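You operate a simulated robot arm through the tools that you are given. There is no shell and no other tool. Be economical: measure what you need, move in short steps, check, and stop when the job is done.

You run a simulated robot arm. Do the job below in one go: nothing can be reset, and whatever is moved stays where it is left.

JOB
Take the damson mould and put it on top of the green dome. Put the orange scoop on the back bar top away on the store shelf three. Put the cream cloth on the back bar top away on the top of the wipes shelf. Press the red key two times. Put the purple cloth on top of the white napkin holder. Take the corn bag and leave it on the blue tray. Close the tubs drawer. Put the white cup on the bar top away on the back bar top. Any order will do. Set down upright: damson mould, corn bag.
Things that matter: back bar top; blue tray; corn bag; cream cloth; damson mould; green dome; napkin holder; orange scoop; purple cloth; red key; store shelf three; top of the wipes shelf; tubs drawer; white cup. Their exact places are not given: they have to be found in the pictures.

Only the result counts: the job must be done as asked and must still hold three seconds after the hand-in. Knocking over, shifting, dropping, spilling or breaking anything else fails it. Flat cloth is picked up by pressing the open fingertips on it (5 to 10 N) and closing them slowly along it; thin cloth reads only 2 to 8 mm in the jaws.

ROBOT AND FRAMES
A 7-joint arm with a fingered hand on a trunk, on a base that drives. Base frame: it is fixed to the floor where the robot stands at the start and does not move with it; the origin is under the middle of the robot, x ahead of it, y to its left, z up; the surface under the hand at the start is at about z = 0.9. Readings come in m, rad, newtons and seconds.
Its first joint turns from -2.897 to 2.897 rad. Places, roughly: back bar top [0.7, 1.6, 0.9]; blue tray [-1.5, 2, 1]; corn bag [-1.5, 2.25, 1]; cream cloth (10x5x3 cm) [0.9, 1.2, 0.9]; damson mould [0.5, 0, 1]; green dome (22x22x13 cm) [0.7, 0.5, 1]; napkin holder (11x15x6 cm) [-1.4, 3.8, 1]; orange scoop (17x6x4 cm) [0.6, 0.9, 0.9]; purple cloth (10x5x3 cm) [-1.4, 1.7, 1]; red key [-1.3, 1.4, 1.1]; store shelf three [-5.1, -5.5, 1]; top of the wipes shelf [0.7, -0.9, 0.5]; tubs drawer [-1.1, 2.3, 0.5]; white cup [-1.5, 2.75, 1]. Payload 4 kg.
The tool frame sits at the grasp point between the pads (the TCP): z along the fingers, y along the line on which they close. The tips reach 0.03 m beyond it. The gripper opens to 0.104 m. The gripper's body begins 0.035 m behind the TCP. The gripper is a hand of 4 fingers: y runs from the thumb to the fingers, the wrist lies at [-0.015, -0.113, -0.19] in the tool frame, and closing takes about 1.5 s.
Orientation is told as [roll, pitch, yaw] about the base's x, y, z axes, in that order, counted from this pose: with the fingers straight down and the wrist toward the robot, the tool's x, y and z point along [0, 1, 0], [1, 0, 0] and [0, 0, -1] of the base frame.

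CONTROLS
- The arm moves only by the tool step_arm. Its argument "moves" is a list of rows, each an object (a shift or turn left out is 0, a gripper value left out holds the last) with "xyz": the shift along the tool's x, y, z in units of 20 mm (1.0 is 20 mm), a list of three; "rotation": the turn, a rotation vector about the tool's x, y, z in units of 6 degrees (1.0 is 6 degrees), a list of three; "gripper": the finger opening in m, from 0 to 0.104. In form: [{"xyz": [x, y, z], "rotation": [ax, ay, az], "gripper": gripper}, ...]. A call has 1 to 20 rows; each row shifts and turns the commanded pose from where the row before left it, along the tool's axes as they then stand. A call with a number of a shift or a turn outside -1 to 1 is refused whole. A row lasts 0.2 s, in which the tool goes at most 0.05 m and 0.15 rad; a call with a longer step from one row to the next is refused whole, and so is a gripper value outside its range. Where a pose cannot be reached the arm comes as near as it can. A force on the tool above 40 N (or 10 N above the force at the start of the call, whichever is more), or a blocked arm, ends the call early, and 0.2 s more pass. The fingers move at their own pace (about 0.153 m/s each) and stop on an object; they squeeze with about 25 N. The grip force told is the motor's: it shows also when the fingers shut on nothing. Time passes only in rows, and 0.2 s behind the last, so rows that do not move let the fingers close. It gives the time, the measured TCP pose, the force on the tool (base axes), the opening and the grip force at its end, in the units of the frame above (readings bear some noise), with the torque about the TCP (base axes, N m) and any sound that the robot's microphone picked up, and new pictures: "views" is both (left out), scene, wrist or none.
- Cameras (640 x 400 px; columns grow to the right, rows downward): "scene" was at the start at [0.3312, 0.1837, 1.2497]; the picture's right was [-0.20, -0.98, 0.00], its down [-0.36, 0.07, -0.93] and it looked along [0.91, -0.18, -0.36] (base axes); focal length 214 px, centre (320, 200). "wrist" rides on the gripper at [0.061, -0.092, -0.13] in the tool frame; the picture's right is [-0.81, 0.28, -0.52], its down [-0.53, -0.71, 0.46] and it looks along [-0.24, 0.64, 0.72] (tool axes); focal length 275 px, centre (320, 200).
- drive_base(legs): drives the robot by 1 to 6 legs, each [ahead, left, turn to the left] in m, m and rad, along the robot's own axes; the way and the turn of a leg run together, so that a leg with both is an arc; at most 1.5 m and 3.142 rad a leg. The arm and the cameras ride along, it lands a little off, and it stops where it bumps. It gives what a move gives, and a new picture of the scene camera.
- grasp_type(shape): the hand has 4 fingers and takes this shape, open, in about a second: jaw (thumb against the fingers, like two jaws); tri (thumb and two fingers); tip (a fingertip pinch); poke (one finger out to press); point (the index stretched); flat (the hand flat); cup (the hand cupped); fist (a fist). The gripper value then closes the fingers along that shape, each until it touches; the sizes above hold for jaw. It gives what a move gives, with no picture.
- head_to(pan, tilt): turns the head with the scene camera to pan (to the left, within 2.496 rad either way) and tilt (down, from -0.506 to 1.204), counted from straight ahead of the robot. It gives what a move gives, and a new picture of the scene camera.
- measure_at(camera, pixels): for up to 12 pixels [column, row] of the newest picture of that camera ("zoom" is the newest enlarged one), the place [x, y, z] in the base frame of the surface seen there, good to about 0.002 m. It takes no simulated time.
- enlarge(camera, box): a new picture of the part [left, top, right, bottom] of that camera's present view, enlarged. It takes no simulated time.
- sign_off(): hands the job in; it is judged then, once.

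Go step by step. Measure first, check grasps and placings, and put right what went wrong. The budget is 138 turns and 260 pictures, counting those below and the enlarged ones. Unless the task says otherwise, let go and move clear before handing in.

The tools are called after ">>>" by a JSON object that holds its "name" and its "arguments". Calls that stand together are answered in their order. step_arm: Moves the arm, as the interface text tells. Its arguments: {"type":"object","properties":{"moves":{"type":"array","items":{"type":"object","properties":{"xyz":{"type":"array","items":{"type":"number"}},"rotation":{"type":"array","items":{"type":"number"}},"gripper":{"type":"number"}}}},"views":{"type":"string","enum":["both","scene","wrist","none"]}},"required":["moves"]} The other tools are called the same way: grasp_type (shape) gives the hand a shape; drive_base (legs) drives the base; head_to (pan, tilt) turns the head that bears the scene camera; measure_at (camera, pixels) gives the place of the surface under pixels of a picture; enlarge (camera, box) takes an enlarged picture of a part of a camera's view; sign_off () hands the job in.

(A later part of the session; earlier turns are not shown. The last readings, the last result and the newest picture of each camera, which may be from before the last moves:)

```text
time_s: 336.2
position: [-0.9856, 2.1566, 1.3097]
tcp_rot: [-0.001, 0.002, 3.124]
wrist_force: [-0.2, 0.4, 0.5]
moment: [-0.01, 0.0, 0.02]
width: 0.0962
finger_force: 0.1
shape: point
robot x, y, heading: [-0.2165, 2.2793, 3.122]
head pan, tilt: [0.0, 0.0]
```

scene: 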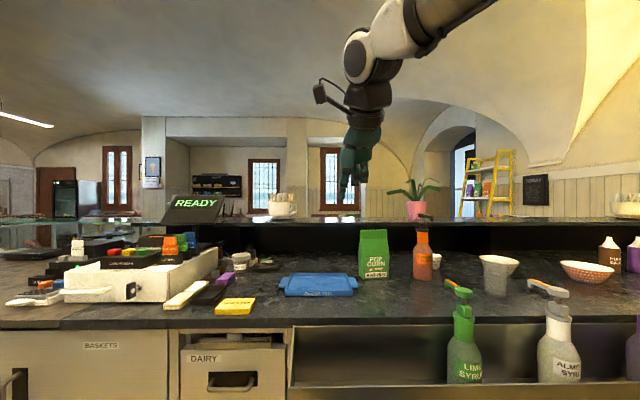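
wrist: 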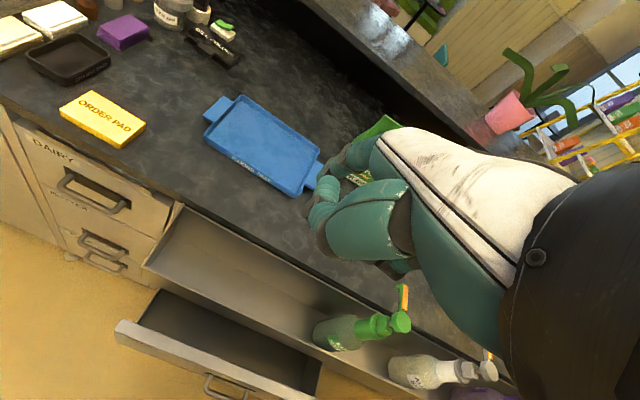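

>>> {"name": "enlarge", "arguments": {"camera": "scene", "box": [310, 90, 410, 220]}}

>>> {"name": "measure_at", "arguments": {"camera": "zoom", "pixels": [[200, 300], [200, 330], [210, 360], [180, 330], [230, 290], [290, 260], [190, 350], [195, 345]]}}

```text
3.08 times, centred on (360, 155) of scene
```

zoom: 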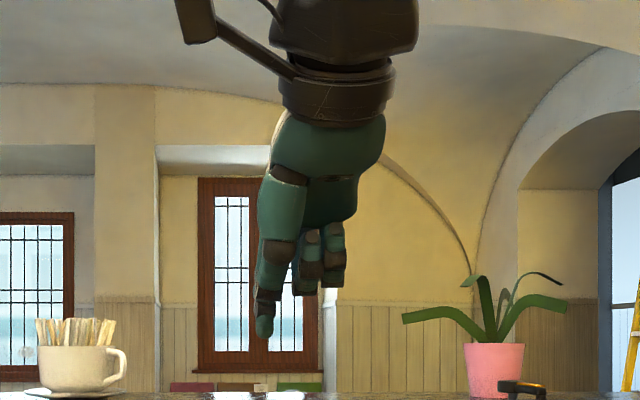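

```text
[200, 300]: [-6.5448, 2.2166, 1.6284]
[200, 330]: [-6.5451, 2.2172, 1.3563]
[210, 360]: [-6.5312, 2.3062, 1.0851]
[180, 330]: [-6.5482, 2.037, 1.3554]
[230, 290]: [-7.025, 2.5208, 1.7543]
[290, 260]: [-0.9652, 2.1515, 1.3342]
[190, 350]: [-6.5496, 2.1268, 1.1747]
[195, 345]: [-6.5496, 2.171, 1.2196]
```

>>> {"name": "measure_at", "arguments": {"camera": "zoom", "pixels": [[263, 333], [263, 320], [265, 295], [275, 250], [285, 200], [310, 265], [335, 270]]}}

>>> {"name": "grasp_type", "arguments": {"shape": "flat"}}

>>> {"name": "head_to", "arguments": {"pan": 0.0, "tilt": 0.05}}

>>> {"name": "enlarge", "arguments": {"camera": "scene", "box": [310, 80, 410, 210]}}

```text
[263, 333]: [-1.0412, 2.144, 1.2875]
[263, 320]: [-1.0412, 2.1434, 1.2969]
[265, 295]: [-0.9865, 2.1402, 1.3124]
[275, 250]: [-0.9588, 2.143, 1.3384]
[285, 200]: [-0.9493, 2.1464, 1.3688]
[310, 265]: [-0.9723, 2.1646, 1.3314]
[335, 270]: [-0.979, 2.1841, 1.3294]
```

```text
time_s: 337.1
position: [-0.9851, 2.1559, 1.3105]
tcp_rot: [-0.002, 0.001, 3.125]
wrist_force: [1.0, 0.1, -0.5]
moment: [-0.01, -0.01, 0.0]
width: 0.096
finger_force: 0.0
shape: flat
robot x, y, heading: [-0.2105, 2.2803, 3.126]
head pan, tilt: [0.0, 0.0]
```

```text
time_s: 337.8
position: [-0.9847, 2.158, 1.3103]
tcp_rot: [-0.003, 0.002, 3.124]
wrist_force: [-0.1, 0.4, -0.9]
moment: [-0.02, 0.04, 0.02]
width: 0.0962
finger_force: 0.1
shape: flat
robot x, y, heading: [-0.2103, 2.2811, 3.128]
head pan, tilt: [0.0, 0.051]
```

scene: 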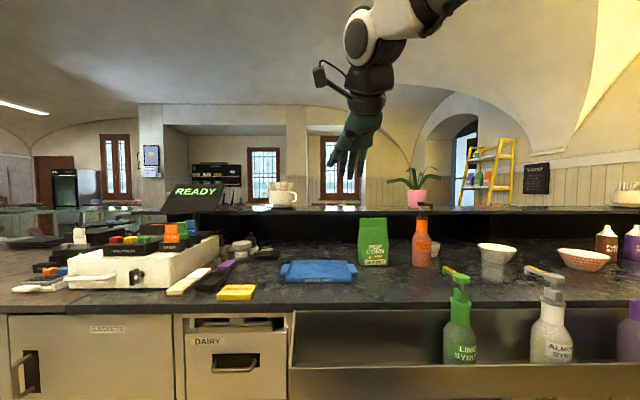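

```text
3.08 times, centred on (360, 145) of scene
```

zoom: 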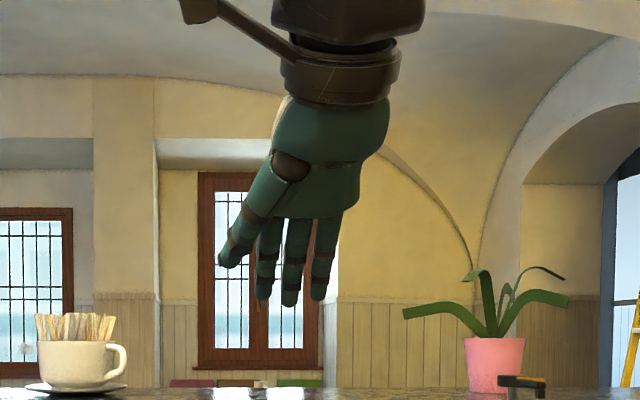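

In the point shape the index tip lies 56 mm ahead of and 23 mm below the TCP, which is useful for pushing under the rail. Back off, strafe, switch to point, tilt 22° and lower in front of the drawer.

>>> {"name": "drive_base", "arguments": {"legs": [[-0.13, -0.12, 0.015]]}}

>>> {"name": "grasp_type", "arguments": {"shape": "point"}}

>>> {"name": "step_arm", "arguments": {"moves": [{"xyz": [-0.9, 0, 0], "rotation": [-0.92, 0, 0]}, {"xyz": [-0.9, 0, 0], "rotation": [-0.92, 0, 0]}, {"xyz": [-0.9, 0, 0], "rotation": [-0.92, 0, 0]}, {"xyz": [-0.9, 0, 0], "rotation": [-0.92, 0, 0]}, {"xyz": [0, -0.37, 0.92]}, {"xyz": [0, -0.37, 0.92]}, {"xyz": [0, -0.37, 0.92]}, {"xyz": [0, -0.37, 0.92]}, {"xyz": [0, -0.37, 0.92]}, {"xyz": [0, -0.37, 0.92]}, {"xyz": [0, -0.37, 0.92]}, {"xyz": [0, -0.37, 0.92]}, {"xyz": [0, -0.37, 0.92]}, {"xyz": [0, -0.37, 0.92]}, {"xyz": [0, -0.37, 0.92]}, {"xyz": [0, -0.37, 0.92]}, {"xyz": [0, 0, 0]}], "views": "scene"}}

```text
time_s: 339.3
position: [-0.8534, 2.2619, 1.31]
tcp_rot: [-0.003, 0.002, 3.139]
wrist_force: [-0.3, 0.7, 0.1]
moment: [-0.03, 0.02, -0.03]
width: 0.096
finger_force: 0.0
shape: flat
robot x, y, heading: [-0.08, 2.3996, 3.142]
head pan, tilt: [0.0, 0.051]
```

scene: 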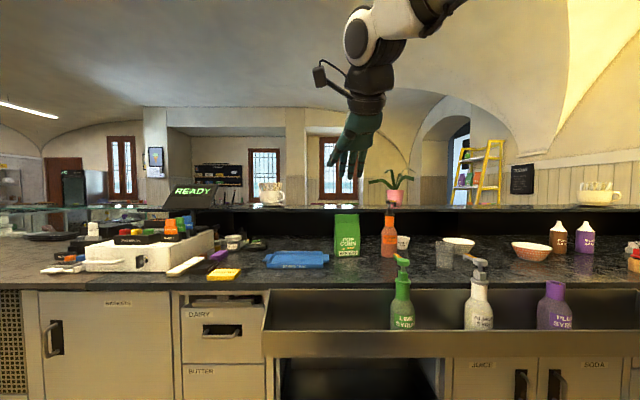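

```text
time_s: 340.2
position: [-0.8518, 2.2616, 1.3103]
tcp_rot: [-0.004, 0.001, 3.14]
wrist_force: [-0.3, 0.2, 0.3]
moment: [-0.03, 0.02, 0.0]
width: 0.0
finger_force: 0.0
shape: point
robot x, y, heading: [-0.0788, 2.3943, 3.143]
head pan, tilt: [0.0, 0.051]
```

```text
time_s: 343.8
position: [-0.8526, 2.3336, 1.0721]
tcp_rot: [-0.003, -0.384, 3.14]
wrist_force: [0.4, 0.2, 0.1]
moment: [-0.01, -0.01, 0.03]
width: 0.0002
finger_force: 0.0
shape: point
robot x, y, heading: [-0.0787, 2.3943, 3.14]
head pan, tilt: [0.0, 0.051]
```

scene: 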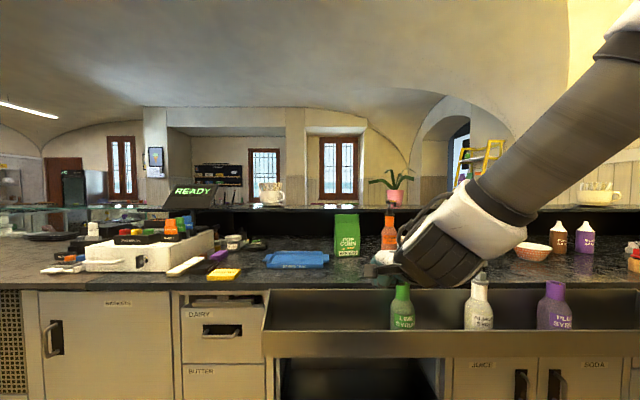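

Going down well, with the elbow to the right now. Continue down.

>>> {"name": "step_arm", "arguments": {"moves": [{"xyz": [0, -0.37, 0.92]}, {"xyz": [0, -0.37, 0.92]}, {"xyz": [0, -0.37, 0.92]}, {"xyz": [0, -0.37, 0.92]}, {"xyz": [0, -0.37, 0.92]}, {"xyz": [0, -0.37, 0.92]}, {"xyz": [0, -0.37, 0.92]}, {"xyz": [0, -0.37, 0.92]}, {"xyz": [0, -0.37, 0.92]}, {"xyz": [0, -0.37, 0.92]}, {"xyz": [0, -0.37, 0.92]}, {"xyz": [0, 0, 0]}], "views": "none"}}

>>> {"name": "head_to", "arguments": {"pan": 0.0, "tilt": 0.7}}

```text
time_s: 346.4
position: [-0.8543, 2.3371, 0.8535]
tcp_rot: [0.0, -0.384, 3.14]
wrist_force: [0.6, 0.5, 0.5]
moment: [-0.02, 0.0, 0.0]
width: 0.0004
finger_force: 0.2
shape: point
robot x, y, heading: [-0.0831, 2.3962, 3.14]
head pan, tilt: [0.0, 0.051]
```

```text
time_s: 347.4
position: [-0.8534, 2.3351, 0.8538]
tcp_rot: [-0.002, -0.385, 3.141]
wrist_force: [0.6, -0.6, -0.1]
moment: [0.02, 0.03, -0.02]
width: 0.0
finger_force: 0.1
shape: point
robot x, y, heading: [-0.0805, 2.3942, 3.141]
head pan, tilt: [0.0, 0.7]
```

scene: 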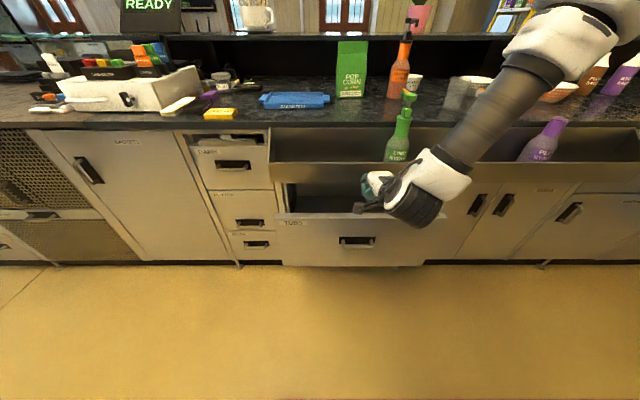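

>>> {"name": "step_arm", "arguments": {"moves": [{"xyz": [0, -0.37, 0.92]}, {"xyz": [0, -0.37, 0.92]}, {"xyz": [0, -0.37, 0.92]}, {"xyz": [0, -0.37, 0.92]}, {"xyz": [0, -0.37, 0.92]}, {"xyz": [0, -0.37, 0.92]}, {"xyz": [0, -0.37, 0.92]}, {"xyz": [0, -0.37, 0.92]}, {"xyz": [0, -0.37, 0.92]}, {"xyz": [0, -0.37, 0.92]}, {"xyz": [0, -0.37, 0.92]}, {"xyz": [0, 0, 0]}], "views": "scene"}}

```text
time_s: 350.0
position: [-0.8521, 2.335, 0.6359]
tcp_rot: [-0.002, -0.383, 3.142]
wrist_force: [-0.7, 0.3, -0.2]
moment: [-0.02, 0.05, 0.0]
width: 0.0
finger_force: 0.1
shape: point
robot x, y, heading: [-0.0829, 2.398, 3.138]
head pan, tilt: [0.0, 0.7]
```

scene: 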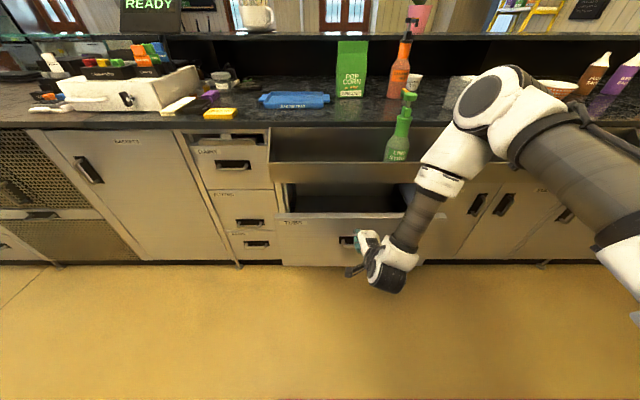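

Reached z 0.636. But the elbow now sits forward over the rail; measure it against the bottles before driving.

>>> {"name": "measure_at", "arguments": {"camera": "scene", "pixels": [[490, 95], [465, 100], [450, 150], [520, 75], [560, 120], [405, 120], [400, 150], [440, 180], [370, 240], [460, 90], [375, 272]]}}

>>> {"name": "enlarge", "arguments": {"camera": "scene", "box": [330, 50, 570, 300]}}

```text
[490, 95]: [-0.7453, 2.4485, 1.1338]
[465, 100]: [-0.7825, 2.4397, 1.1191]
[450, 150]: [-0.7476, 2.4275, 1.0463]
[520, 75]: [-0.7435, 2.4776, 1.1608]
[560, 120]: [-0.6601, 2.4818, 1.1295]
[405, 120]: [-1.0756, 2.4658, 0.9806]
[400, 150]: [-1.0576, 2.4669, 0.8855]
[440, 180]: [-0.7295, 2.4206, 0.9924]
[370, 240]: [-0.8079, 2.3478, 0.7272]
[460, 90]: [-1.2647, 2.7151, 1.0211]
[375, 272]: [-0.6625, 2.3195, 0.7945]
```

```text
1.60 times, centred on (450, 175) of scene
```

zoom: 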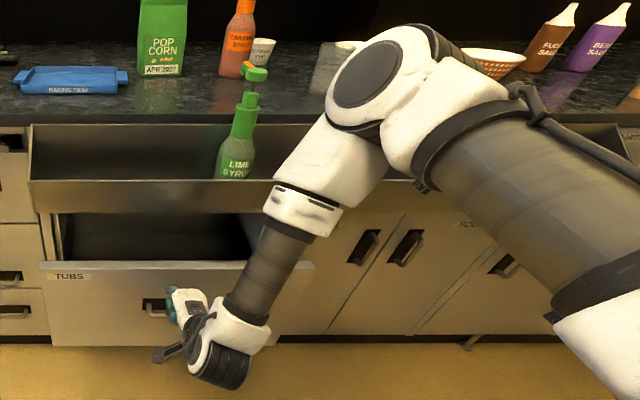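

Driving straight would bring the elbow near the lime bottle (y 2.47). Shift 0.17 m left first, then drive forward to push the drawer.

>>> {"name": "drive_base", "arguments": {"legs": [[0, 0.17, 0]]}}

>>> {"name": "drive_base", "arguments": {"legs": [[0.14, 0, 0]]}}

```text
time_s: 351.5
position: [-0.8527, 2.166, 0.636]
tcp_rot: [-0.002, -0.383, 3.138]
wrist_force: [0.0, 0.5, 0.1]
moment: [-0.04, -0.02, -0.02]
width: 0.0
finger_force: 0.0
shape: point
robot x, y, heading: [-0.0845, 2.2221, 3.138]
head pan, tilt: [0.0, 0.7]
```

scene: 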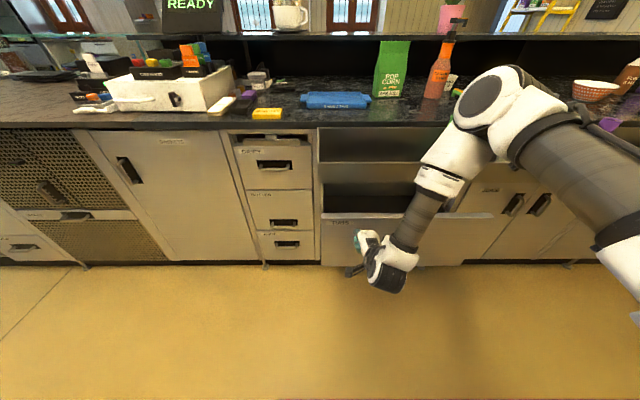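

```text
time_s: 352.8
position: [-0.991, 2.1664, 0.6366]
tcp_rot: [-0.002, -0.385, 3.138]
wrist_force: [0.4, -0.5, -0.6]
moment: [-0.02, 0.02, 0.03]
width: 0.096
finger_force: 0.0
shape: point
robot x, y, heading: [-0.2177, 2.2235, 3.137]
head pan, tilt: [0.0, 0.7]
```

scene: 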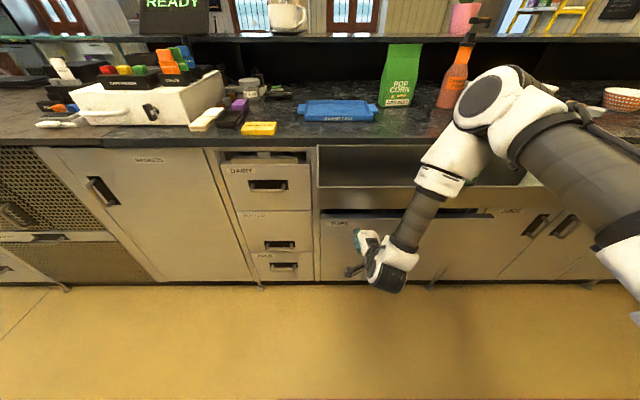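

The drawer is moving in. Continue forward and check the elbow against the bottles.

>>> {"name": "measure_at", "arguments": {"camera": "scene", "pixels": [[340, 215], [330, 240], [440, 240], [460, 100], [430, 185], [445, 150]]}}

>>> {"name": "drive_base", "arguments": {"legs": [[0.1, 0, 0]]}}

>>> {"name": "measure_at", "arguments": {"camera": "scene", "pixels": [[340, 230], [340, 250], [240, 180], [460, 100], [445, 250]]}}

```text
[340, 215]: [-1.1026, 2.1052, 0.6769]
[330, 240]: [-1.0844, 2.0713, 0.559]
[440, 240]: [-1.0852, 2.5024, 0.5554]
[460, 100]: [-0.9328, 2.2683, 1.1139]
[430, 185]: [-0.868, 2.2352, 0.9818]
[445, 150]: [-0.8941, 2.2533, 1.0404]
```

```text
time_s: 353.9
position: [-1.0903, 2.1662, 0.6357]
tcp_rot: [-0.002, -0.384, 3.139]
wrist_force: [0.7, 0.1, -0.7]
moment: [-0.01, 0.0, 0.01]
width: 0.0962
finger_force: 0.2
shape: point
robot x, y, heading: [-0.319, 2.2204, 3.132]
head pan, tilt: [0.0, 0.7]
```

scene: 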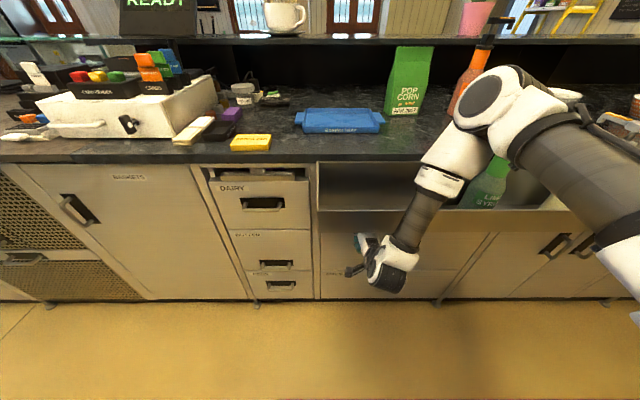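

```text
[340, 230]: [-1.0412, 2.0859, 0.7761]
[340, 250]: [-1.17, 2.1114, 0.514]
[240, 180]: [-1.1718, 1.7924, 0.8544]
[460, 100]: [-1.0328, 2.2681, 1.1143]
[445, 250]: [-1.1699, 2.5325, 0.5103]
```

The drawer front is at x -1.170, flush with its neighbour (-1.172). Nudge a few mm more to make sure it is fully shut.

>>> {"name": "step_arm", "arguments": {"moves": [{"xyz": [0, 0.23, 0.09]}, {"xyz": [0, 0.23, 0.09]}, {"xyz": [0, 0, 0]}], "views": "none"}}

>>> {"name": "step_arm", "arguments": {"moves": [{"xyz": [0, 0.23, 0.09]}, {"xyz": [0, 0.23, 0.09]}, {"xyz": [0, 0, 0]}], "views": "scene"}}

>>> {"name": "measure_at", "arguments": {"camera": "scene", "pixels": [[340, 250], [330, 285], [470, 250], [230, 200], [270, 250]]}}

```text
time_s: 354.7
position: [-1.0998, 2.1667, 0.6363]
tcp_rot: [-0.002, -0.384, 3.137]
wrist_force: [3.4, -0.5, 0.2]
moment: [-0.02, 0.08, 0.02]
width: 0.0958
finger_force: 0.0
shape: point
robot x, y, heading: [-0.3169, 2.2219, 3.14]
head pan, tilt: [0.0, 0.7]
```

```text
time_s: 355.5
position: [-1.1096, 2.1664, 0.6373]
tcp_rot: [-0.002, -0.385, 3.138]
wrist_force: [11.3, -0.4, 1.3]
moment: [-0.02, 0.0, 0.19]
width: 0.0959
finger_force: 0.1
shape: point
robot x, y, heading: [-0.3149, 2.2263, 3.137]
head pan, tilt: [0.0, 0.7]
```

scene: 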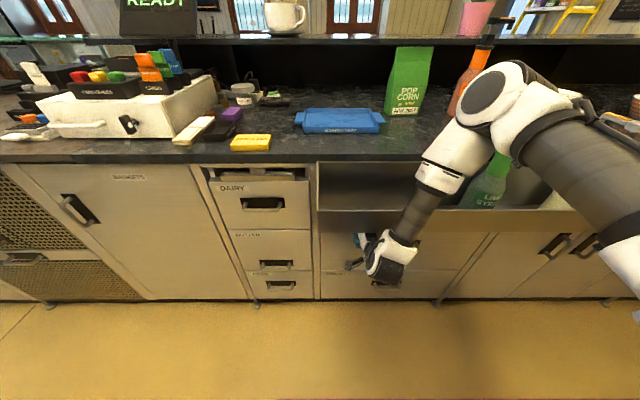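

```text
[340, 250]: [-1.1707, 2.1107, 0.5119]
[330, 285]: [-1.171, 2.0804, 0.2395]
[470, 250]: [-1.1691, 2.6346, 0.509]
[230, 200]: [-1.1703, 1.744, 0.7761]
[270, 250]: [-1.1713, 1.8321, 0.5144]
```

The drawer is shut (force rises to 11 N with no motion). Back off, raise the arm, and look at the bag and tray.

>>> {"name": "drive_base", "arguments": {"legs": [[-0.25, 0, 0]]}}

>>> {"name": "step_arm", "arguments": {"moves": [{"xyz": [0, 0.37, -0.92]}, {"xyz": [0, 0.37, -0.92]}, {"xyz": [0, 0.37, -0.92]}, {"xyz": [0, 0.37, -0.92]}, {"xyz": [0, 0.37, -0.92]}, {"xyz": [0, 0.37, -0.92]}, {"xyz": [0, 0.37, -0.92]}, {"xyz": [0, 0.37, -0.92]}, {"xyz": [0, 0.37, -0.92]}, {"xyz": [0, 0.37, -0.92]}, {"xyz": [0, 0.37, -0.92]}, {"xyz": [0, 0.37, -0.92]}, {"xyz": [0, 0.37, -0.92]}, {"xyz": [0, 0.37, -0.92]}, {"xyz": [0, 0.37, -0.92]}, {"xyz": [0, 0.37, -0.92]}, {"xyz": [0, 0.37, -0.92]}, {"xyz": [0, 0.37, -0.92]}, {"xyz": [0, 0.37, -0.92]}, {"xyz": [0, 0.37, -0.92]}], "views": "none"}}

>>> {"name": "step_arm", "arguments": {"moves": [{"xyz": [0, 0.37, -0.92]}, {"xyz": [0, 0.37, -0.92]}, {"xyz": [0, 0.37, -0.92]}, {"xyz": [0, 0.37, -0.92]}, {"xyz": [0, 0.37, -0.92]}, {"xyz": [0, 0.37, -0.92]}, {"xyz": [0, 0.37, -0.92]}, {"xyz": [0, 0.37, -0.92]}, {"xyz": [0, 0.37, -0.92]}, {"xyz": [0, 0.37, -0.92]}, {"xyz": [0, 0.37, -0.92]}, {"xyz": [0, 0.37, -0.92]}, {"rotation": [0.92, 0, 0]}, {"rotation": [0.92, 0, 0]}, {"rotation": [0.92, 0, 0]}, {"rotation": [0.92, 0, 0]}, {"xyz": [0, 0, 0]}], "views": "none"}}

>>> {"name": "grasp_type", "arguments": {"shape": "jaw"}}

>>> {"name": "head_to", "arguments": {"pan": -0.05, "tilt": 0.5}}

>>> {"name": "enlarge", "arguments": {"camera": "scene", "box": [270, 50, 470, 200]}}

```text
time_s: 357.3
position: [-0.8639, 2.1619, 0.6357]
tcp_rot: [-0.003, -0.385, -3.141]
wrist_force: [-0.4, 0.1, 0.5]
moment: [0.01, 0.01, 0.0]
width: 0.0961
finger_force: 0.0
shape: point
robot x, y, heading: [-0.0744, 2.2236, -3.143]
head pan, tilt: [0.0, 0.7]
```

scene: 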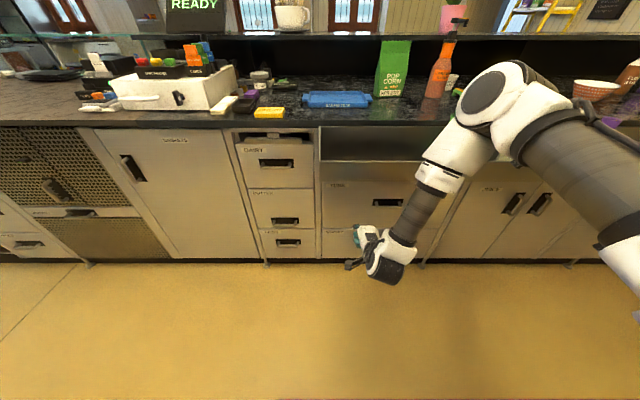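

```text
time_s: 361.5
position: [-0.8616, 2.1623, 1.0338]
tcp_rot: [-0.001, -0.385, -3.139]
wrist_force: [-0.2, -0.6, -0.1]
moment: [0.0, -0.01, -0.02]
width: 0.0957
finger_force: 0.1
shape: point
robot x, y, heading: [-0.0726, 2.2204, -3.143]
head pan, tilt: [0.0, 0.7]
```

```text
time_s: 365.1
position: [-0.8616, 2.1608, 1.2717]
tcp_rot: [-0.001, 0.003, -3.139]
wrist_force: [-0.4, -0.2, -1.6]
moment: [-0.01, -0.02, 0.01]
width: 0.096
finger_force: 0.0
shape: point
robot x, y, heading: [-0.0726, 2.2226, -3.14]
head pan, tilt: [0.0, 0.7]
```

```text
time_s: 366.0
position: [-0.8613, 2.1606, 1.2723]
tcp_rot: [-0.002, 0.002, -3.14]
wrist_force: [-0.7, -0.1, 0.3]
moment: [0.01, -0.03, 0.02]
width: 0.1038
finger_force: 0.0
shape: jaw
robot x, y, heading: [-0.0737, 2.2246, -3.141]
head pan, tilt: [0.0, 0.7]
```

```text
time_s: 366.8
position: [-0.8613, 2.1609, 1.2721]
tcp_rot: [-0.001, 0.003, -3.138]
wrist_force: [0.3, -0.1, -0.7]
moment: [0.01, 0.0, -0.03]
width: 0.1036
finger_force: 0.1
shape: jaw
robot x, y, heading: [-0.0709, 2.2202, -3.14]
head pan, tilt: [-0.051, 0.499]
```

scene: 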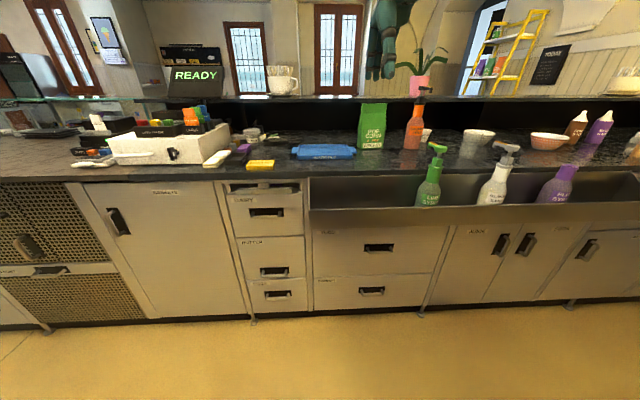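

```text
2.67 times, centred on (370, 125) of scene
```

zoom: 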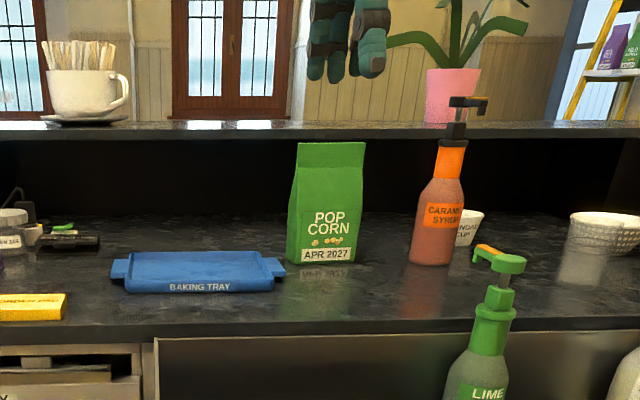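

The TUBS drawer is flush. Now drive closer to the bag and tray.

>>> {"name": "drive_base", "arguments": {"legs": [[0.42, 0, 0]]}}

>>> {"name": "head_to", "arguments": {"pan": -0.05, "tilt": 0.6}}

>>> {"name": "step_arm", "arguments": {"moves": [{"xyz": [0, 0, 0]}], "views": "wrist"}}

>>> {"name": "enlarge", "arguments": {"camera": "scene", "box": [260, 40, 500, 190]}}

```text
time_s: 369.3
position: [-1.2742, 2.1563, 1.2719]
tcp_rot: [-0.002, 0.004, -3.138]
wrist_force: [0.2, 0.6, 0.4]
moment: [0.02, -0.03, -0.02]
width: 0.1038
finger_force: 0.0
shape: jaw
robot x, y, heading: [-0.4897, 2.2228, -3.138]
head pan, tilt: [-0.051, 0.499]
```

scene: 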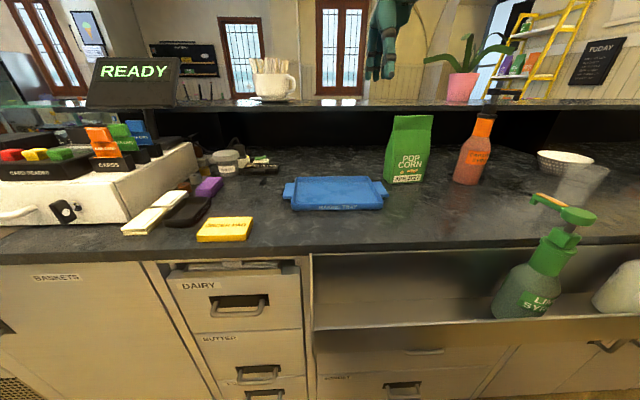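

```text
time_s: 370.0
position: [-1.2745, 2.1564, 1.2707]
tcp_rot: [-0.001, 0.001, -3.136]
wrist_force: [0.1, -0.7, -0.2]
moment: [0.03, 0.01, -0.02]
width: 0.104
finger_force: 0.0
shape: jaw
robot x, y, heading: [-0.4861, 2.2228, -3.137]
head pan, tilt: [-0.051, 0.6]
```

scene: 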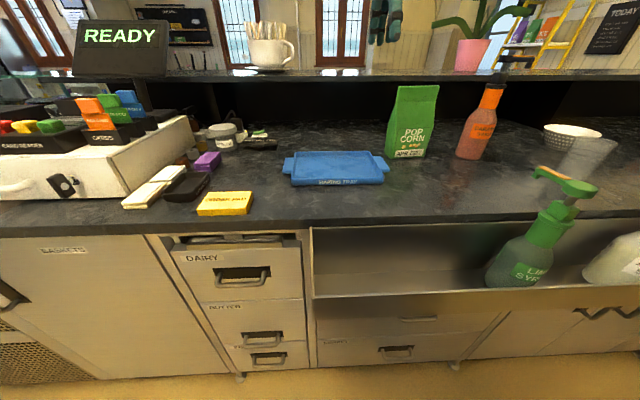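

```text
time_s: 370.4
position: [-1.2742, 2.1558, 1.2722]
tcp_rot: [-0.002, 0.0, -3.137]
wrist_force: [-0.3, -0.5, 0.1]
moment: [0.0, -0.01, -0.02]
width: 0.104
finger_force: 0.0
shape: jaw
robot x, y, heading: [-0.4892, 2.2183, -3.139]
head pan, tilt: [-0.051, 0.6]
```

wrist: 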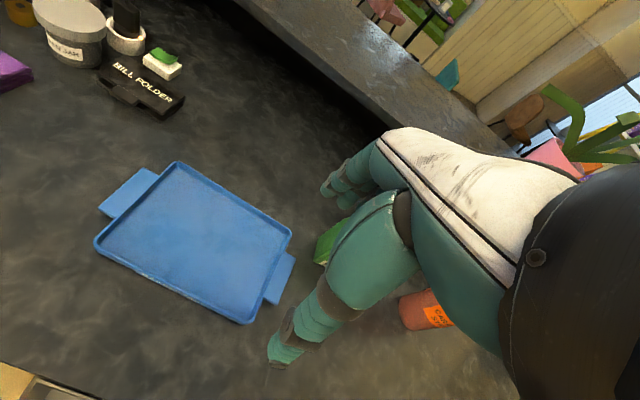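

```text
2.67 times, centred on (380, 115) of scene
```

zoom: 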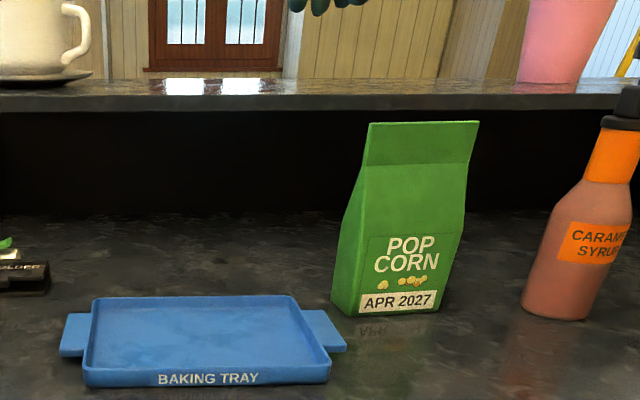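

The bag tapers to a thin top seal, a good place to pinch front to back. Measure the bag and tray.

>>> {"name": "measure_at", "arguments": {"camera": "zoom", "pixels": [[375, 126], [475, 124], [420, 126], [420, 150], [400, 210], [390, 305], [345, 300], [440, 305], [365, 140], [95, 310], [300, 315], [205, 340]]}}

>>> {"name": "measure_at", "arguments": {"camera": "wrist", "pixels": [[175, 165], [100, 245], [245, 320], [288, 235], [190, 240], [120, 195], [280, 280], [330, 240], [320, 262]]}}

```text
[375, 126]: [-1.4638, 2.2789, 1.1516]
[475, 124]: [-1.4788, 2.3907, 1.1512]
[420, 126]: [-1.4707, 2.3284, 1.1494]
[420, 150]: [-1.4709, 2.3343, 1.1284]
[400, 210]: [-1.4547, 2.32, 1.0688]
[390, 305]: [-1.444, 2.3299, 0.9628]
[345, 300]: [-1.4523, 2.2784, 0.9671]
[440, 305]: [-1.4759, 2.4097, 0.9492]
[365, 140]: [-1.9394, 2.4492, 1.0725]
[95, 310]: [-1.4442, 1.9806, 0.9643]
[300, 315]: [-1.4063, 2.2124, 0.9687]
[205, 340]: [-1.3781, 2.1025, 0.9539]
```

```text
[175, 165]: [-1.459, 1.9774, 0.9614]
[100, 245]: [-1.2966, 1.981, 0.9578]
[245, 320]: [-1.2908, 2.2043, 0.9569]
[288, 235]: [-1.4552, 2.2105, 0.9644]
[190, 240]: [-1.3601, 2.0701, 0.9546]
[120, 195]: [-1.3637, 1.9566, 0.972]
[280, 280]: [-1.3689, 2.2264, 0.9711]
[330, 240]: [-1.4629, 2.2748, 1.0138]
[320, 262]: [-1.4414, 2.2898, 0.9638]
```

The top seal spans y 2.279–2.391 at x≈-1.475, yawed about -8°; the tray floor is z 0.954, centred (-1.375, 2.095). Drive 0.12 m closer and go above the seal.

>>> {"name": "drive_base", "arguments": {"legs": [[0.12, 0, 0]]}}

>>> {"name": "step_arm", "arguments": {"moves": [{"xyz": [-0.9, 0.41, 0], "rotation": [0, 0, -0.64], "gripper": 0.08}, {"xyz": [-0.9, 0.41, 0], "rotation": [0, 0, -0.64]}, {"xyz": [-0.9, 0.3, 0]}, {"xyz": [-0.9, 0.3, 0]}, {"xyz": [-0.9, 0.3, 0]}, {"xyz": [-0.9, 0.3, 0]}, {"xyz": [-0.9, 0.3, 0]}, {"xyz": [-0.9, 0.3, 0]}, {"xyz": [-0.9, 0.3, 0]}, {"xyz": [-0.9, 0.3, 0]}, {"xyz": [0, 0, 0]}], "views": "both"}}

>>> {"name": "measure_at", "arguments": {"camera": "wrist", "pixels": [[250, 300], [270, 290], [290, 280], [260, 320]]}}

```text
time_s: 371.6
position: [-1.3991, 2.1551, 1.2728]
tcp_rot: [0.0, 0.001, -3.139]
wrist_force: [-0.3, 0.4, 0.0]
moment: [-0.01, 0.03, 0.0]
width: 0.1037
finger_force: 0.2
shape: jaw
robot x, y, heading: [-0.6061, 2.2223, -3.136]
head pan, tilt: [-0.051, 0.6]
```

scene: 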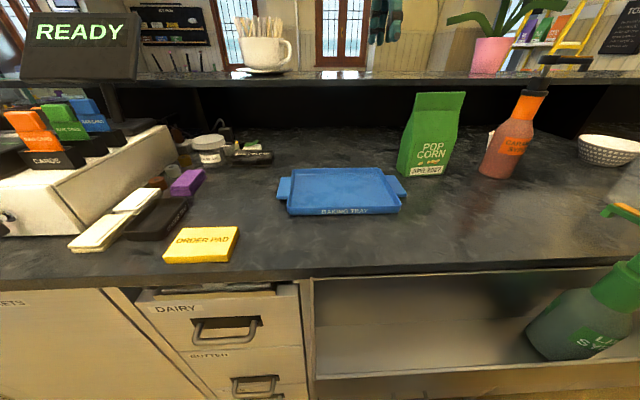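

```text
time_s: 374.1
position: [-1.4809, 2.3279, 1.2739]
tcp_rot: [-0.003, 0.002, -3.004]
wrist_force: [-0.3, 0.4, 0.2]
moment: [0.03, -0.01, -0.03]
width: 0.0799
finger_force: 0.0
shape: jaw
robot x, y, heading: [-0.6073, 2.2178, -3.14]
head pan, tilt: [-0.051, 0.6]
```

scene: 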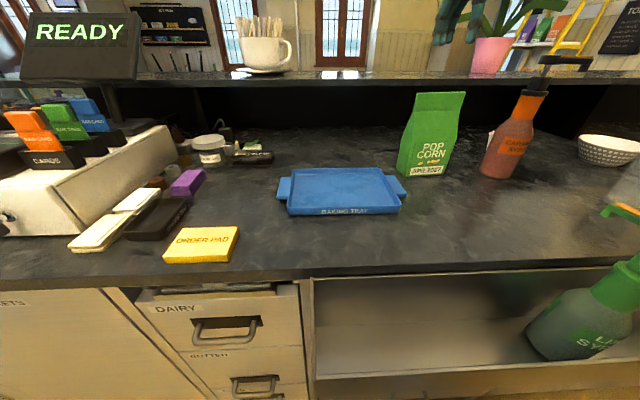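
wrist: 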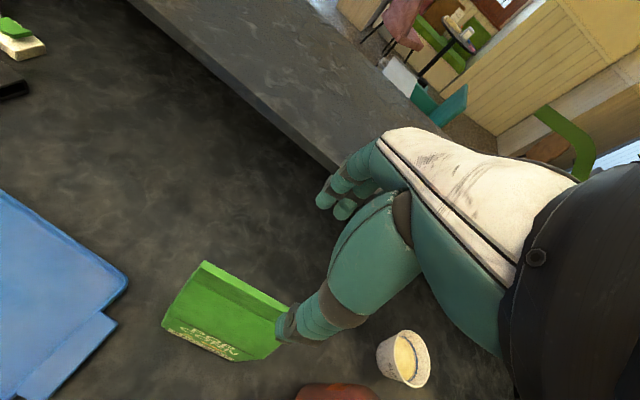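

```text
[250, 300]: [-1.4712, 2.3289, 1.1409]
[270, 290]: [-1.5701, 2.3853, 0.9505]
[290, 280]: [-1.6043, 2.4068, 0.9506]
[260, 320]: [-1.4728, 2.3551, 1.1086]
```

The seal is thin and sits right under the jaws. Descend to z 1.14 and close.

>>> {"name": "step_arm", "arguments": {"moves": [{"xyz": [-0.3, -0.2, 1]}, {"xyz": [0, 0, 1]}, {"xyz": [0, 0, 1]}, {"xyz": [0, 0, 1]}, {"xyz": [0, 0, 1]}, {"xyz": [0, 0, 1]}, {"xyz": [0, 0, 0.6]}, {"xyz": [0, 0, 0]}], "views": "scene"}}

>>> {"name": "enlarge", "arguments": {"camera": "scene", "box": [380, 20, 580, 190]}}

```text
time_s: 375.9
position: [-1.4782, 2.3353, 1.1414]
tcp_rot: [-0.002, 0.004, -3.003]
wrist_force: [0.2, -0.4, 0.0]
moment: [0.01, 0.0, -0.03]
width: 0.0798
finger_force: 0.0
shape: jaw
robot x, y, heading: [-0.6116, 2.2168, -3.131]
head pan, tilt: [-0.051, 0.6]
```

scene: 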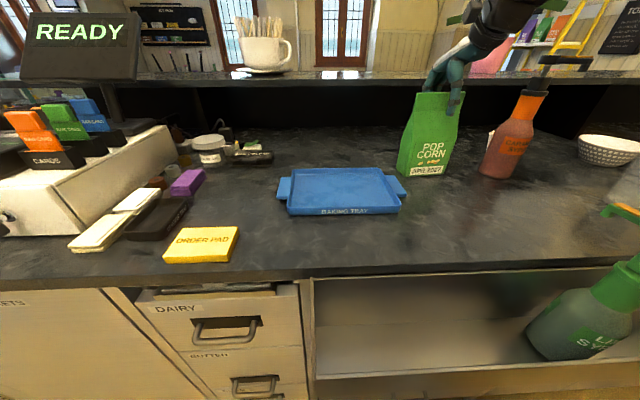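

```text
2.35 times, centred on (480, 105) of scene
```

zoom: 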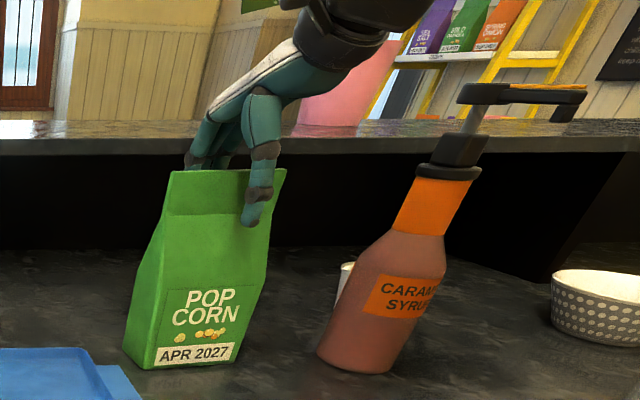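

The jaws straddle the top seal. Close and lift.

>>> {"name": "step_arm", "arguments": {"moves": [{"gripper": 0.05}, {"gripper": 0.03}, {"gripper": 0.015}, {"gripper": 0.0}, {"gripper": 0.0}, {"gripper": 0.0}, {"gripper": 0.0}, {"gripper": 0.0}], "views": "none"}}

>>> {"name": "step_arm", "arguments": {"moves": [{"xyz": [0, 0, -0.3]}, {"xyz": [0, 0, -0.5]}, {"xyz": [0, 0, -1]}, {"xyz": [0, 0, -1]}, {"xyz": [0, 0, -1]}, {"xyz": [0, 0, 0]}], "views": "scene"}}

>>> {"name": "enlarge", "arguments": {"camera": "scene", "box": [380, 20, 580, 190]}}

```text
time_s: 377.6
position: [-1.4787, 2.3343, 1.1416]
tcp_rot: [-0.003, 0.002, -3.003]
wrist_force: [-0.2, -0.8, 0.4]
moment: [-0.04, 0.02, 0.01]
width: 0.0023
finger_force: 24.8
shape: jaw
robot x, y, heading: [-0.6086, 2.2195, -3.14]
head pan, tilt: [-0.051, 0.6]
```

```text
time_s: 379.1
position: [-1.4781, 2.3333, 1.2165]
tcp_rot: [-0.002, 0.002, -3.004]
wrist_force: [-0.2, -0.1, -0.5]
moment: [0.02, 0.0, 0.0]
width: 0.0026
finger_force: 25.2
shape: jaw
robot x, y, heading: [-0.6061, 2.2221, -3.138]
head pan, tilt: [-0.051, 0.6]
```

scene: 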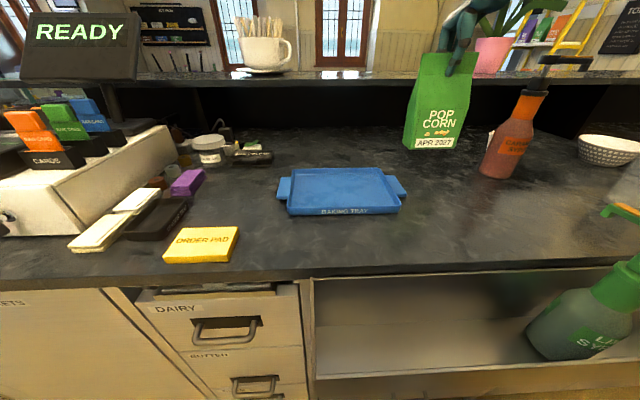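

```text
2.35 times, centred on (480, 105) of scene
```

zoom: 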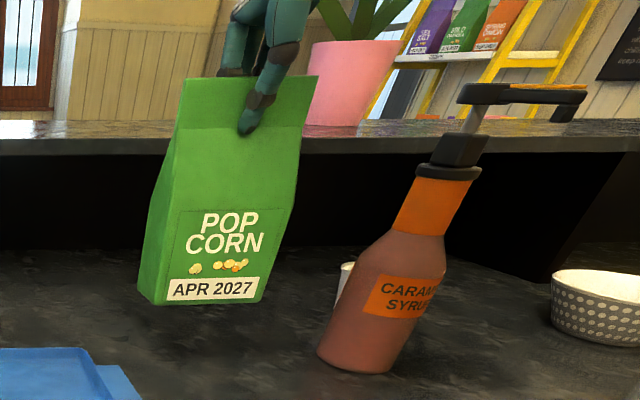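

The bag hangs straight. Carry it over the tray centre and align it.

>>> {"name": "step_arm", "arguments": {"moves": [{"xyz": [0.985, -0.252, 0]}, {"xyz": [0.985, -0.252, 0]}, {"xyz": [0.985, -0.252, 0]}, {"xyz": [0.985, -0.252, 0]}, {"xyz": [0.985, -0.252, 0]}, {"xyz": [0.985, -0.252, 0]}, {"xyz": [0.985, -0.252, 0]}, {"xyz": [0.985, -0.252, 0]}, {"xyz": [0.985, -0.252, 0]}, {"xyz": [0.985, -0.252, 0]}, {"xyz": [0.985, -0.252, 0]}, {"xyz": [0.985, -0.252, 0]}, {"xyz": [0.985, -0.252, 0]}, {"rotation": [0, 0, 0.64]}, {"rotation": [0, 0, 0.64]}, {"xyz": [0, 0, 1]}, {"xyz": [0, 0, 0]}], "views": "both"}}

>>> {"name": "enlarge", "arguments": {"camera": "scene", "box": [240, 60, 460, 230]}}

>>> {"name": "measure_at", "arguments": {"camera": "zoom", "pixels": [[240, 275], [180, 275], [300, 275], [240, 285], [165, 250], [240, 260]]}}

```text
time_s: 382.6
position: [-1.3802, 2.0896, 1.1944]
tcp_rot: [-0.003, -0.001, -3.138]
wrist_force: [-0.3, 0.0, -1.7]
moment: [-0.01, 0.01, 0.03]
width: 0.0024
finger_force: 25.6
shape: jaw
robot x, y, heading: [-0.611, 2.2215, -3.136]
head pan, tilt: [-0.051, 0.6]
```

scene: 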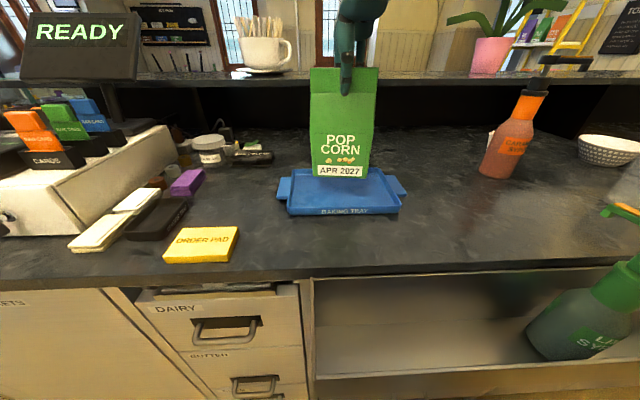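
wrist: 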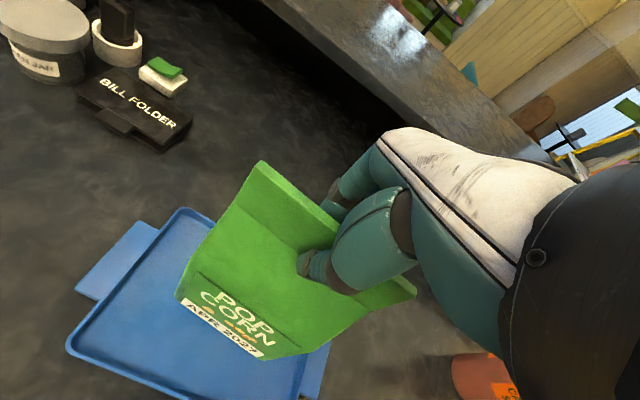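

```text
2.35 times, centred on (350, 145) of scene
```

zoom: 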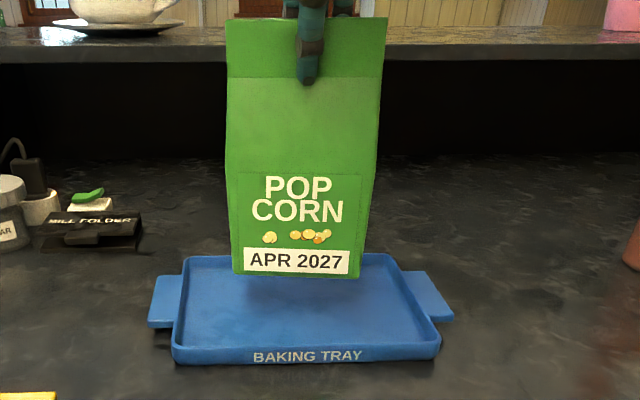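

```text
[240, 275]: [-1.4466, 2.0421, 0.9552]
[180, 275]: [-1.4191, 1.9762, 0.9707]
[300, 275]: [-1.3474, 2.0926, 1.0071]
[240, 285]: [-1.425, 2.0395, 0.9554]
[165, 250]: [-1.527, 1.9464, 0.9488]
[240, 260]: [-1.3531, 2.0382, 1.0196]
```

Centred over the tray; bottom at z≈1.003. Lower 4 cm, then ease to contact.

>>> {"name": "step_arm", "arguments": {"moves": [{"xyz": [0, 0, 0.7]}, {"xyz": [0, 0, 0.7]}, {"xyz": [0, 0, 0.6]}, {"xyz": [0, 0, 0]}], "views": "none"}}

>>> {"name": "step_arm", "arguments": {"moves": [{"xyz": [0, 0, 0.1]}, {"xyz": [0, 0, 0.1]}, {"xyz": [0, 0, 0]}], "views": "none"}}

>>> {"name": "step_arm", "arguments": {"moves": [{"xyz": [0, 0, 0.1]}, {"xyz": [0, 0, 0.1]}, {"xyz": [0, 0, 0]}], "views": "none"}}

```text
time_s: 383.6
position: [-1.3799, 2.0913, 1.1534]
tcp_rot: [-0.002, 0.001, -3.139]
wrist_force: [-0.1, -0.7, -0.9]
moment: [0.0, -0.02, 0.0]
width: 0.0023
finger_force: 24.5
shape: jaw
robot x, y, heading: [-0.6078, 2.2226, -3.137]
head pan, tilt: [-0.051, 0.6]
```

```text
time_s: 384.4
position: [-1.3789, 2.0897, 1.1511]
tcp_rot: [-0.002, 0.003, -3.139]
wrist_force: [0.1, 0.0, -0.8]
moment: [-0.04, 0.01, 0.01]
width: 0.0024
finger_force: 25.5
shape: jaw
robot x, y, heading: [-0.6085, 2.2222, -3.138]
head pan, tilt: [-0.051, 0.6]
```

```text
time_s: 385.2
position: [-1.3802, 2.091, 1.1478]
tcp_rot: [-0.001, 0.003, -3.136]
wrist_force: [0.0, -0.4, -0.3]
moment: [-0.03, 0.02, -0.03]
width: 0.0024
finger_force: 24.6
shape: jaw
robot x, y, heading: [-0.6099, 2.2227, -3.133]
head pan, tilt: [-0.051, 0.6]
```

>>> {"name": "step_arm", "arguments": {"moves": [{"xyz": [0, 0, 0.1]}, {"xyz": [0, 0, 0.05]}, {"xyz": [0, 0, 0]}], "views": "none"}}

>>> {"name": "step_arm", "arguments": {"moves": [{"xyz": [0, 0, 0.1]}, {"xyz": [0, 0, 0.05]}, {"xyz": [0, 0, 0]}], "views": "scene"}}

>>> {"name": "enlarge", "arguments": {"camera": "scene", "box": [240, 60, 460, 230]}}

```text
time_s: 386.1
position: [-1.3799, 2.0909, 1.1454]
tcp_rot: [-0.001, 0.001, -3.139]
wrist_force: [1.3, 1.2, 8.0]
moment: [0.0, 0.04, 0.03]
width: 0.0024
finger_force: 25.2
shape: jaw
robot x, y, heading: [-0.6055, 2.2216, -3.138]
head pan, tilt: [-0.051, 0.6]
```

```text
time_s: 386.9
position: [-1.3785, 2.0902, 1.1442]
tcp_rot: [0.001, -0.003, -3.137]
wrist_force: [6.4, 2.8, 33.8]
moment: [0.08, -0.15, -0.01]
width: 0.0037
finger_force: 25.1
shape: jaw
robot x, y, heading: [-0.6091, 2.2181, -3.141]
head pan, tilt: [-0.051, 0.6]
```

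scene: 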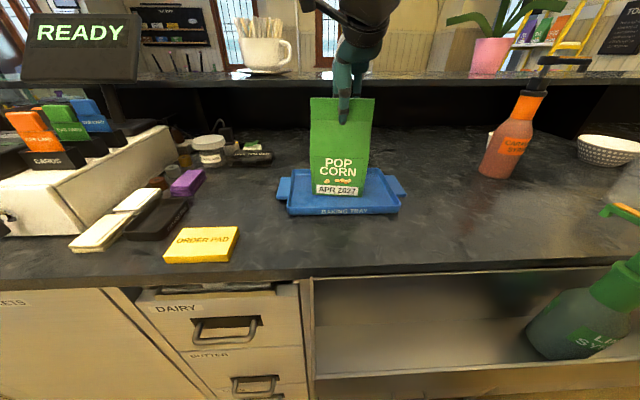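

```text
2.35 times, centred on (350, 145) of scene
```

zoom: 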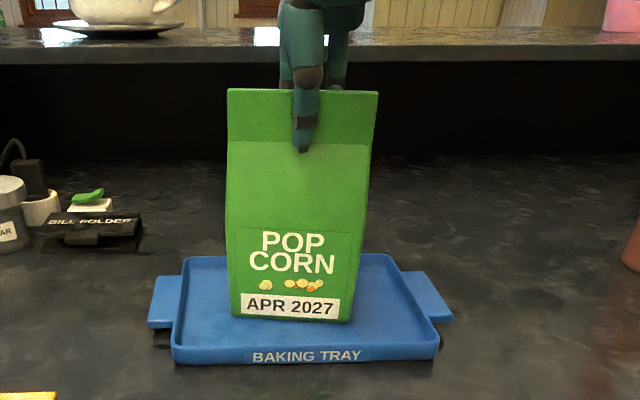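

The bag stands in the tray (contact 34 N). Back off 3 mm, release gently and lift.

>>> {"name": "step_arm", "arguments": {"moves": [{"xyz": [0, 0, -0.15]}, {"xyz": [0, 0, 0]}, {"gripper": 0.015}, {"gripper": 0.03}, {"gripper": 0.045}, {"gripper": 0.06}, {"xyz": [0, 0, 0]}, {"xyz": [0, 0, -0.5]}, {"xyz": [0, 0, -1]}, {"xyz": [0, 0, -1]}, {"xyz": [0, 0, -1]}, {"xyz": [0, 0, -1]}, {"xyz": [0, 0, -1]}, {"xyz": [0, 0, 0]}], "views": "both"}}

>>> {"name": "enlarge", "arguments": {"camera": "scene", "box": [130, 110, 330, 270]}}

```text
time_s: 389.9
position: [-1.3798, 2.0924, 1.2536]
tcp_rot: [-0.002, 0.0, -3.137]
wrist_force: [0.3, -1.3, -1.0]
moment: [-0.03, -0.01, 0.0]
width: 0.0596
finger_force: 0.1
shape: jaw
robot x, y, heading: [-0.6094, 2.2197, -3.141]
head pan, tilt: [-0.051, 0.6]
```

scene: 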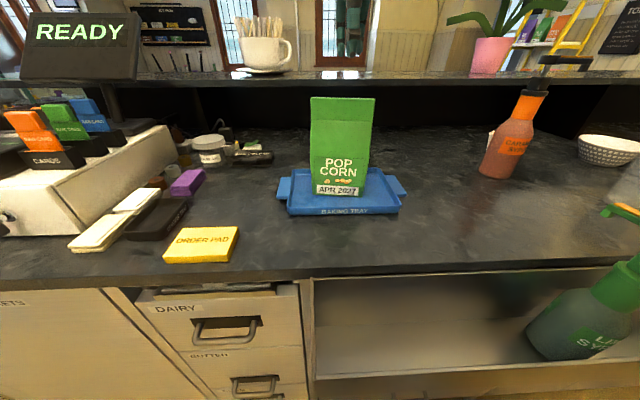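
wrist: 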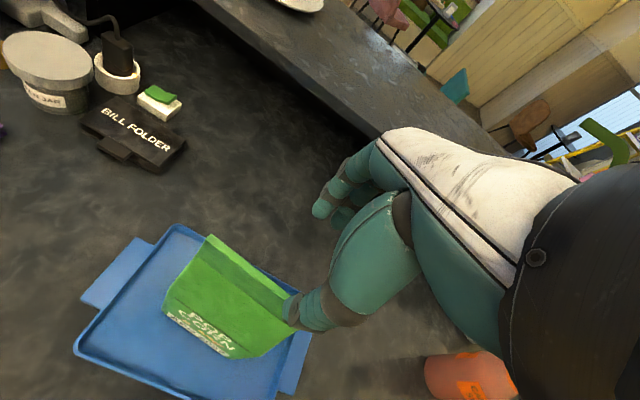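

```text
2.50 times, centred on (230, 190) of scene
```

zoom: 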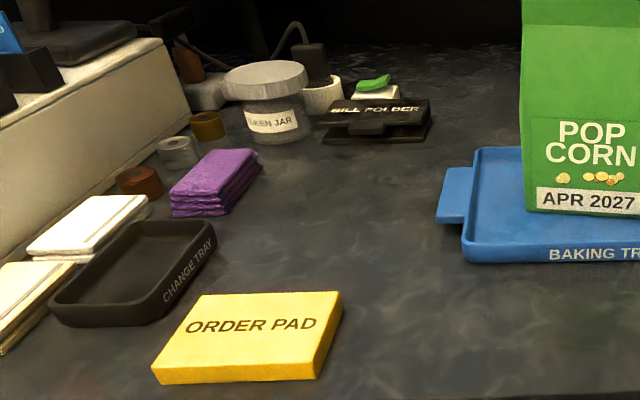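

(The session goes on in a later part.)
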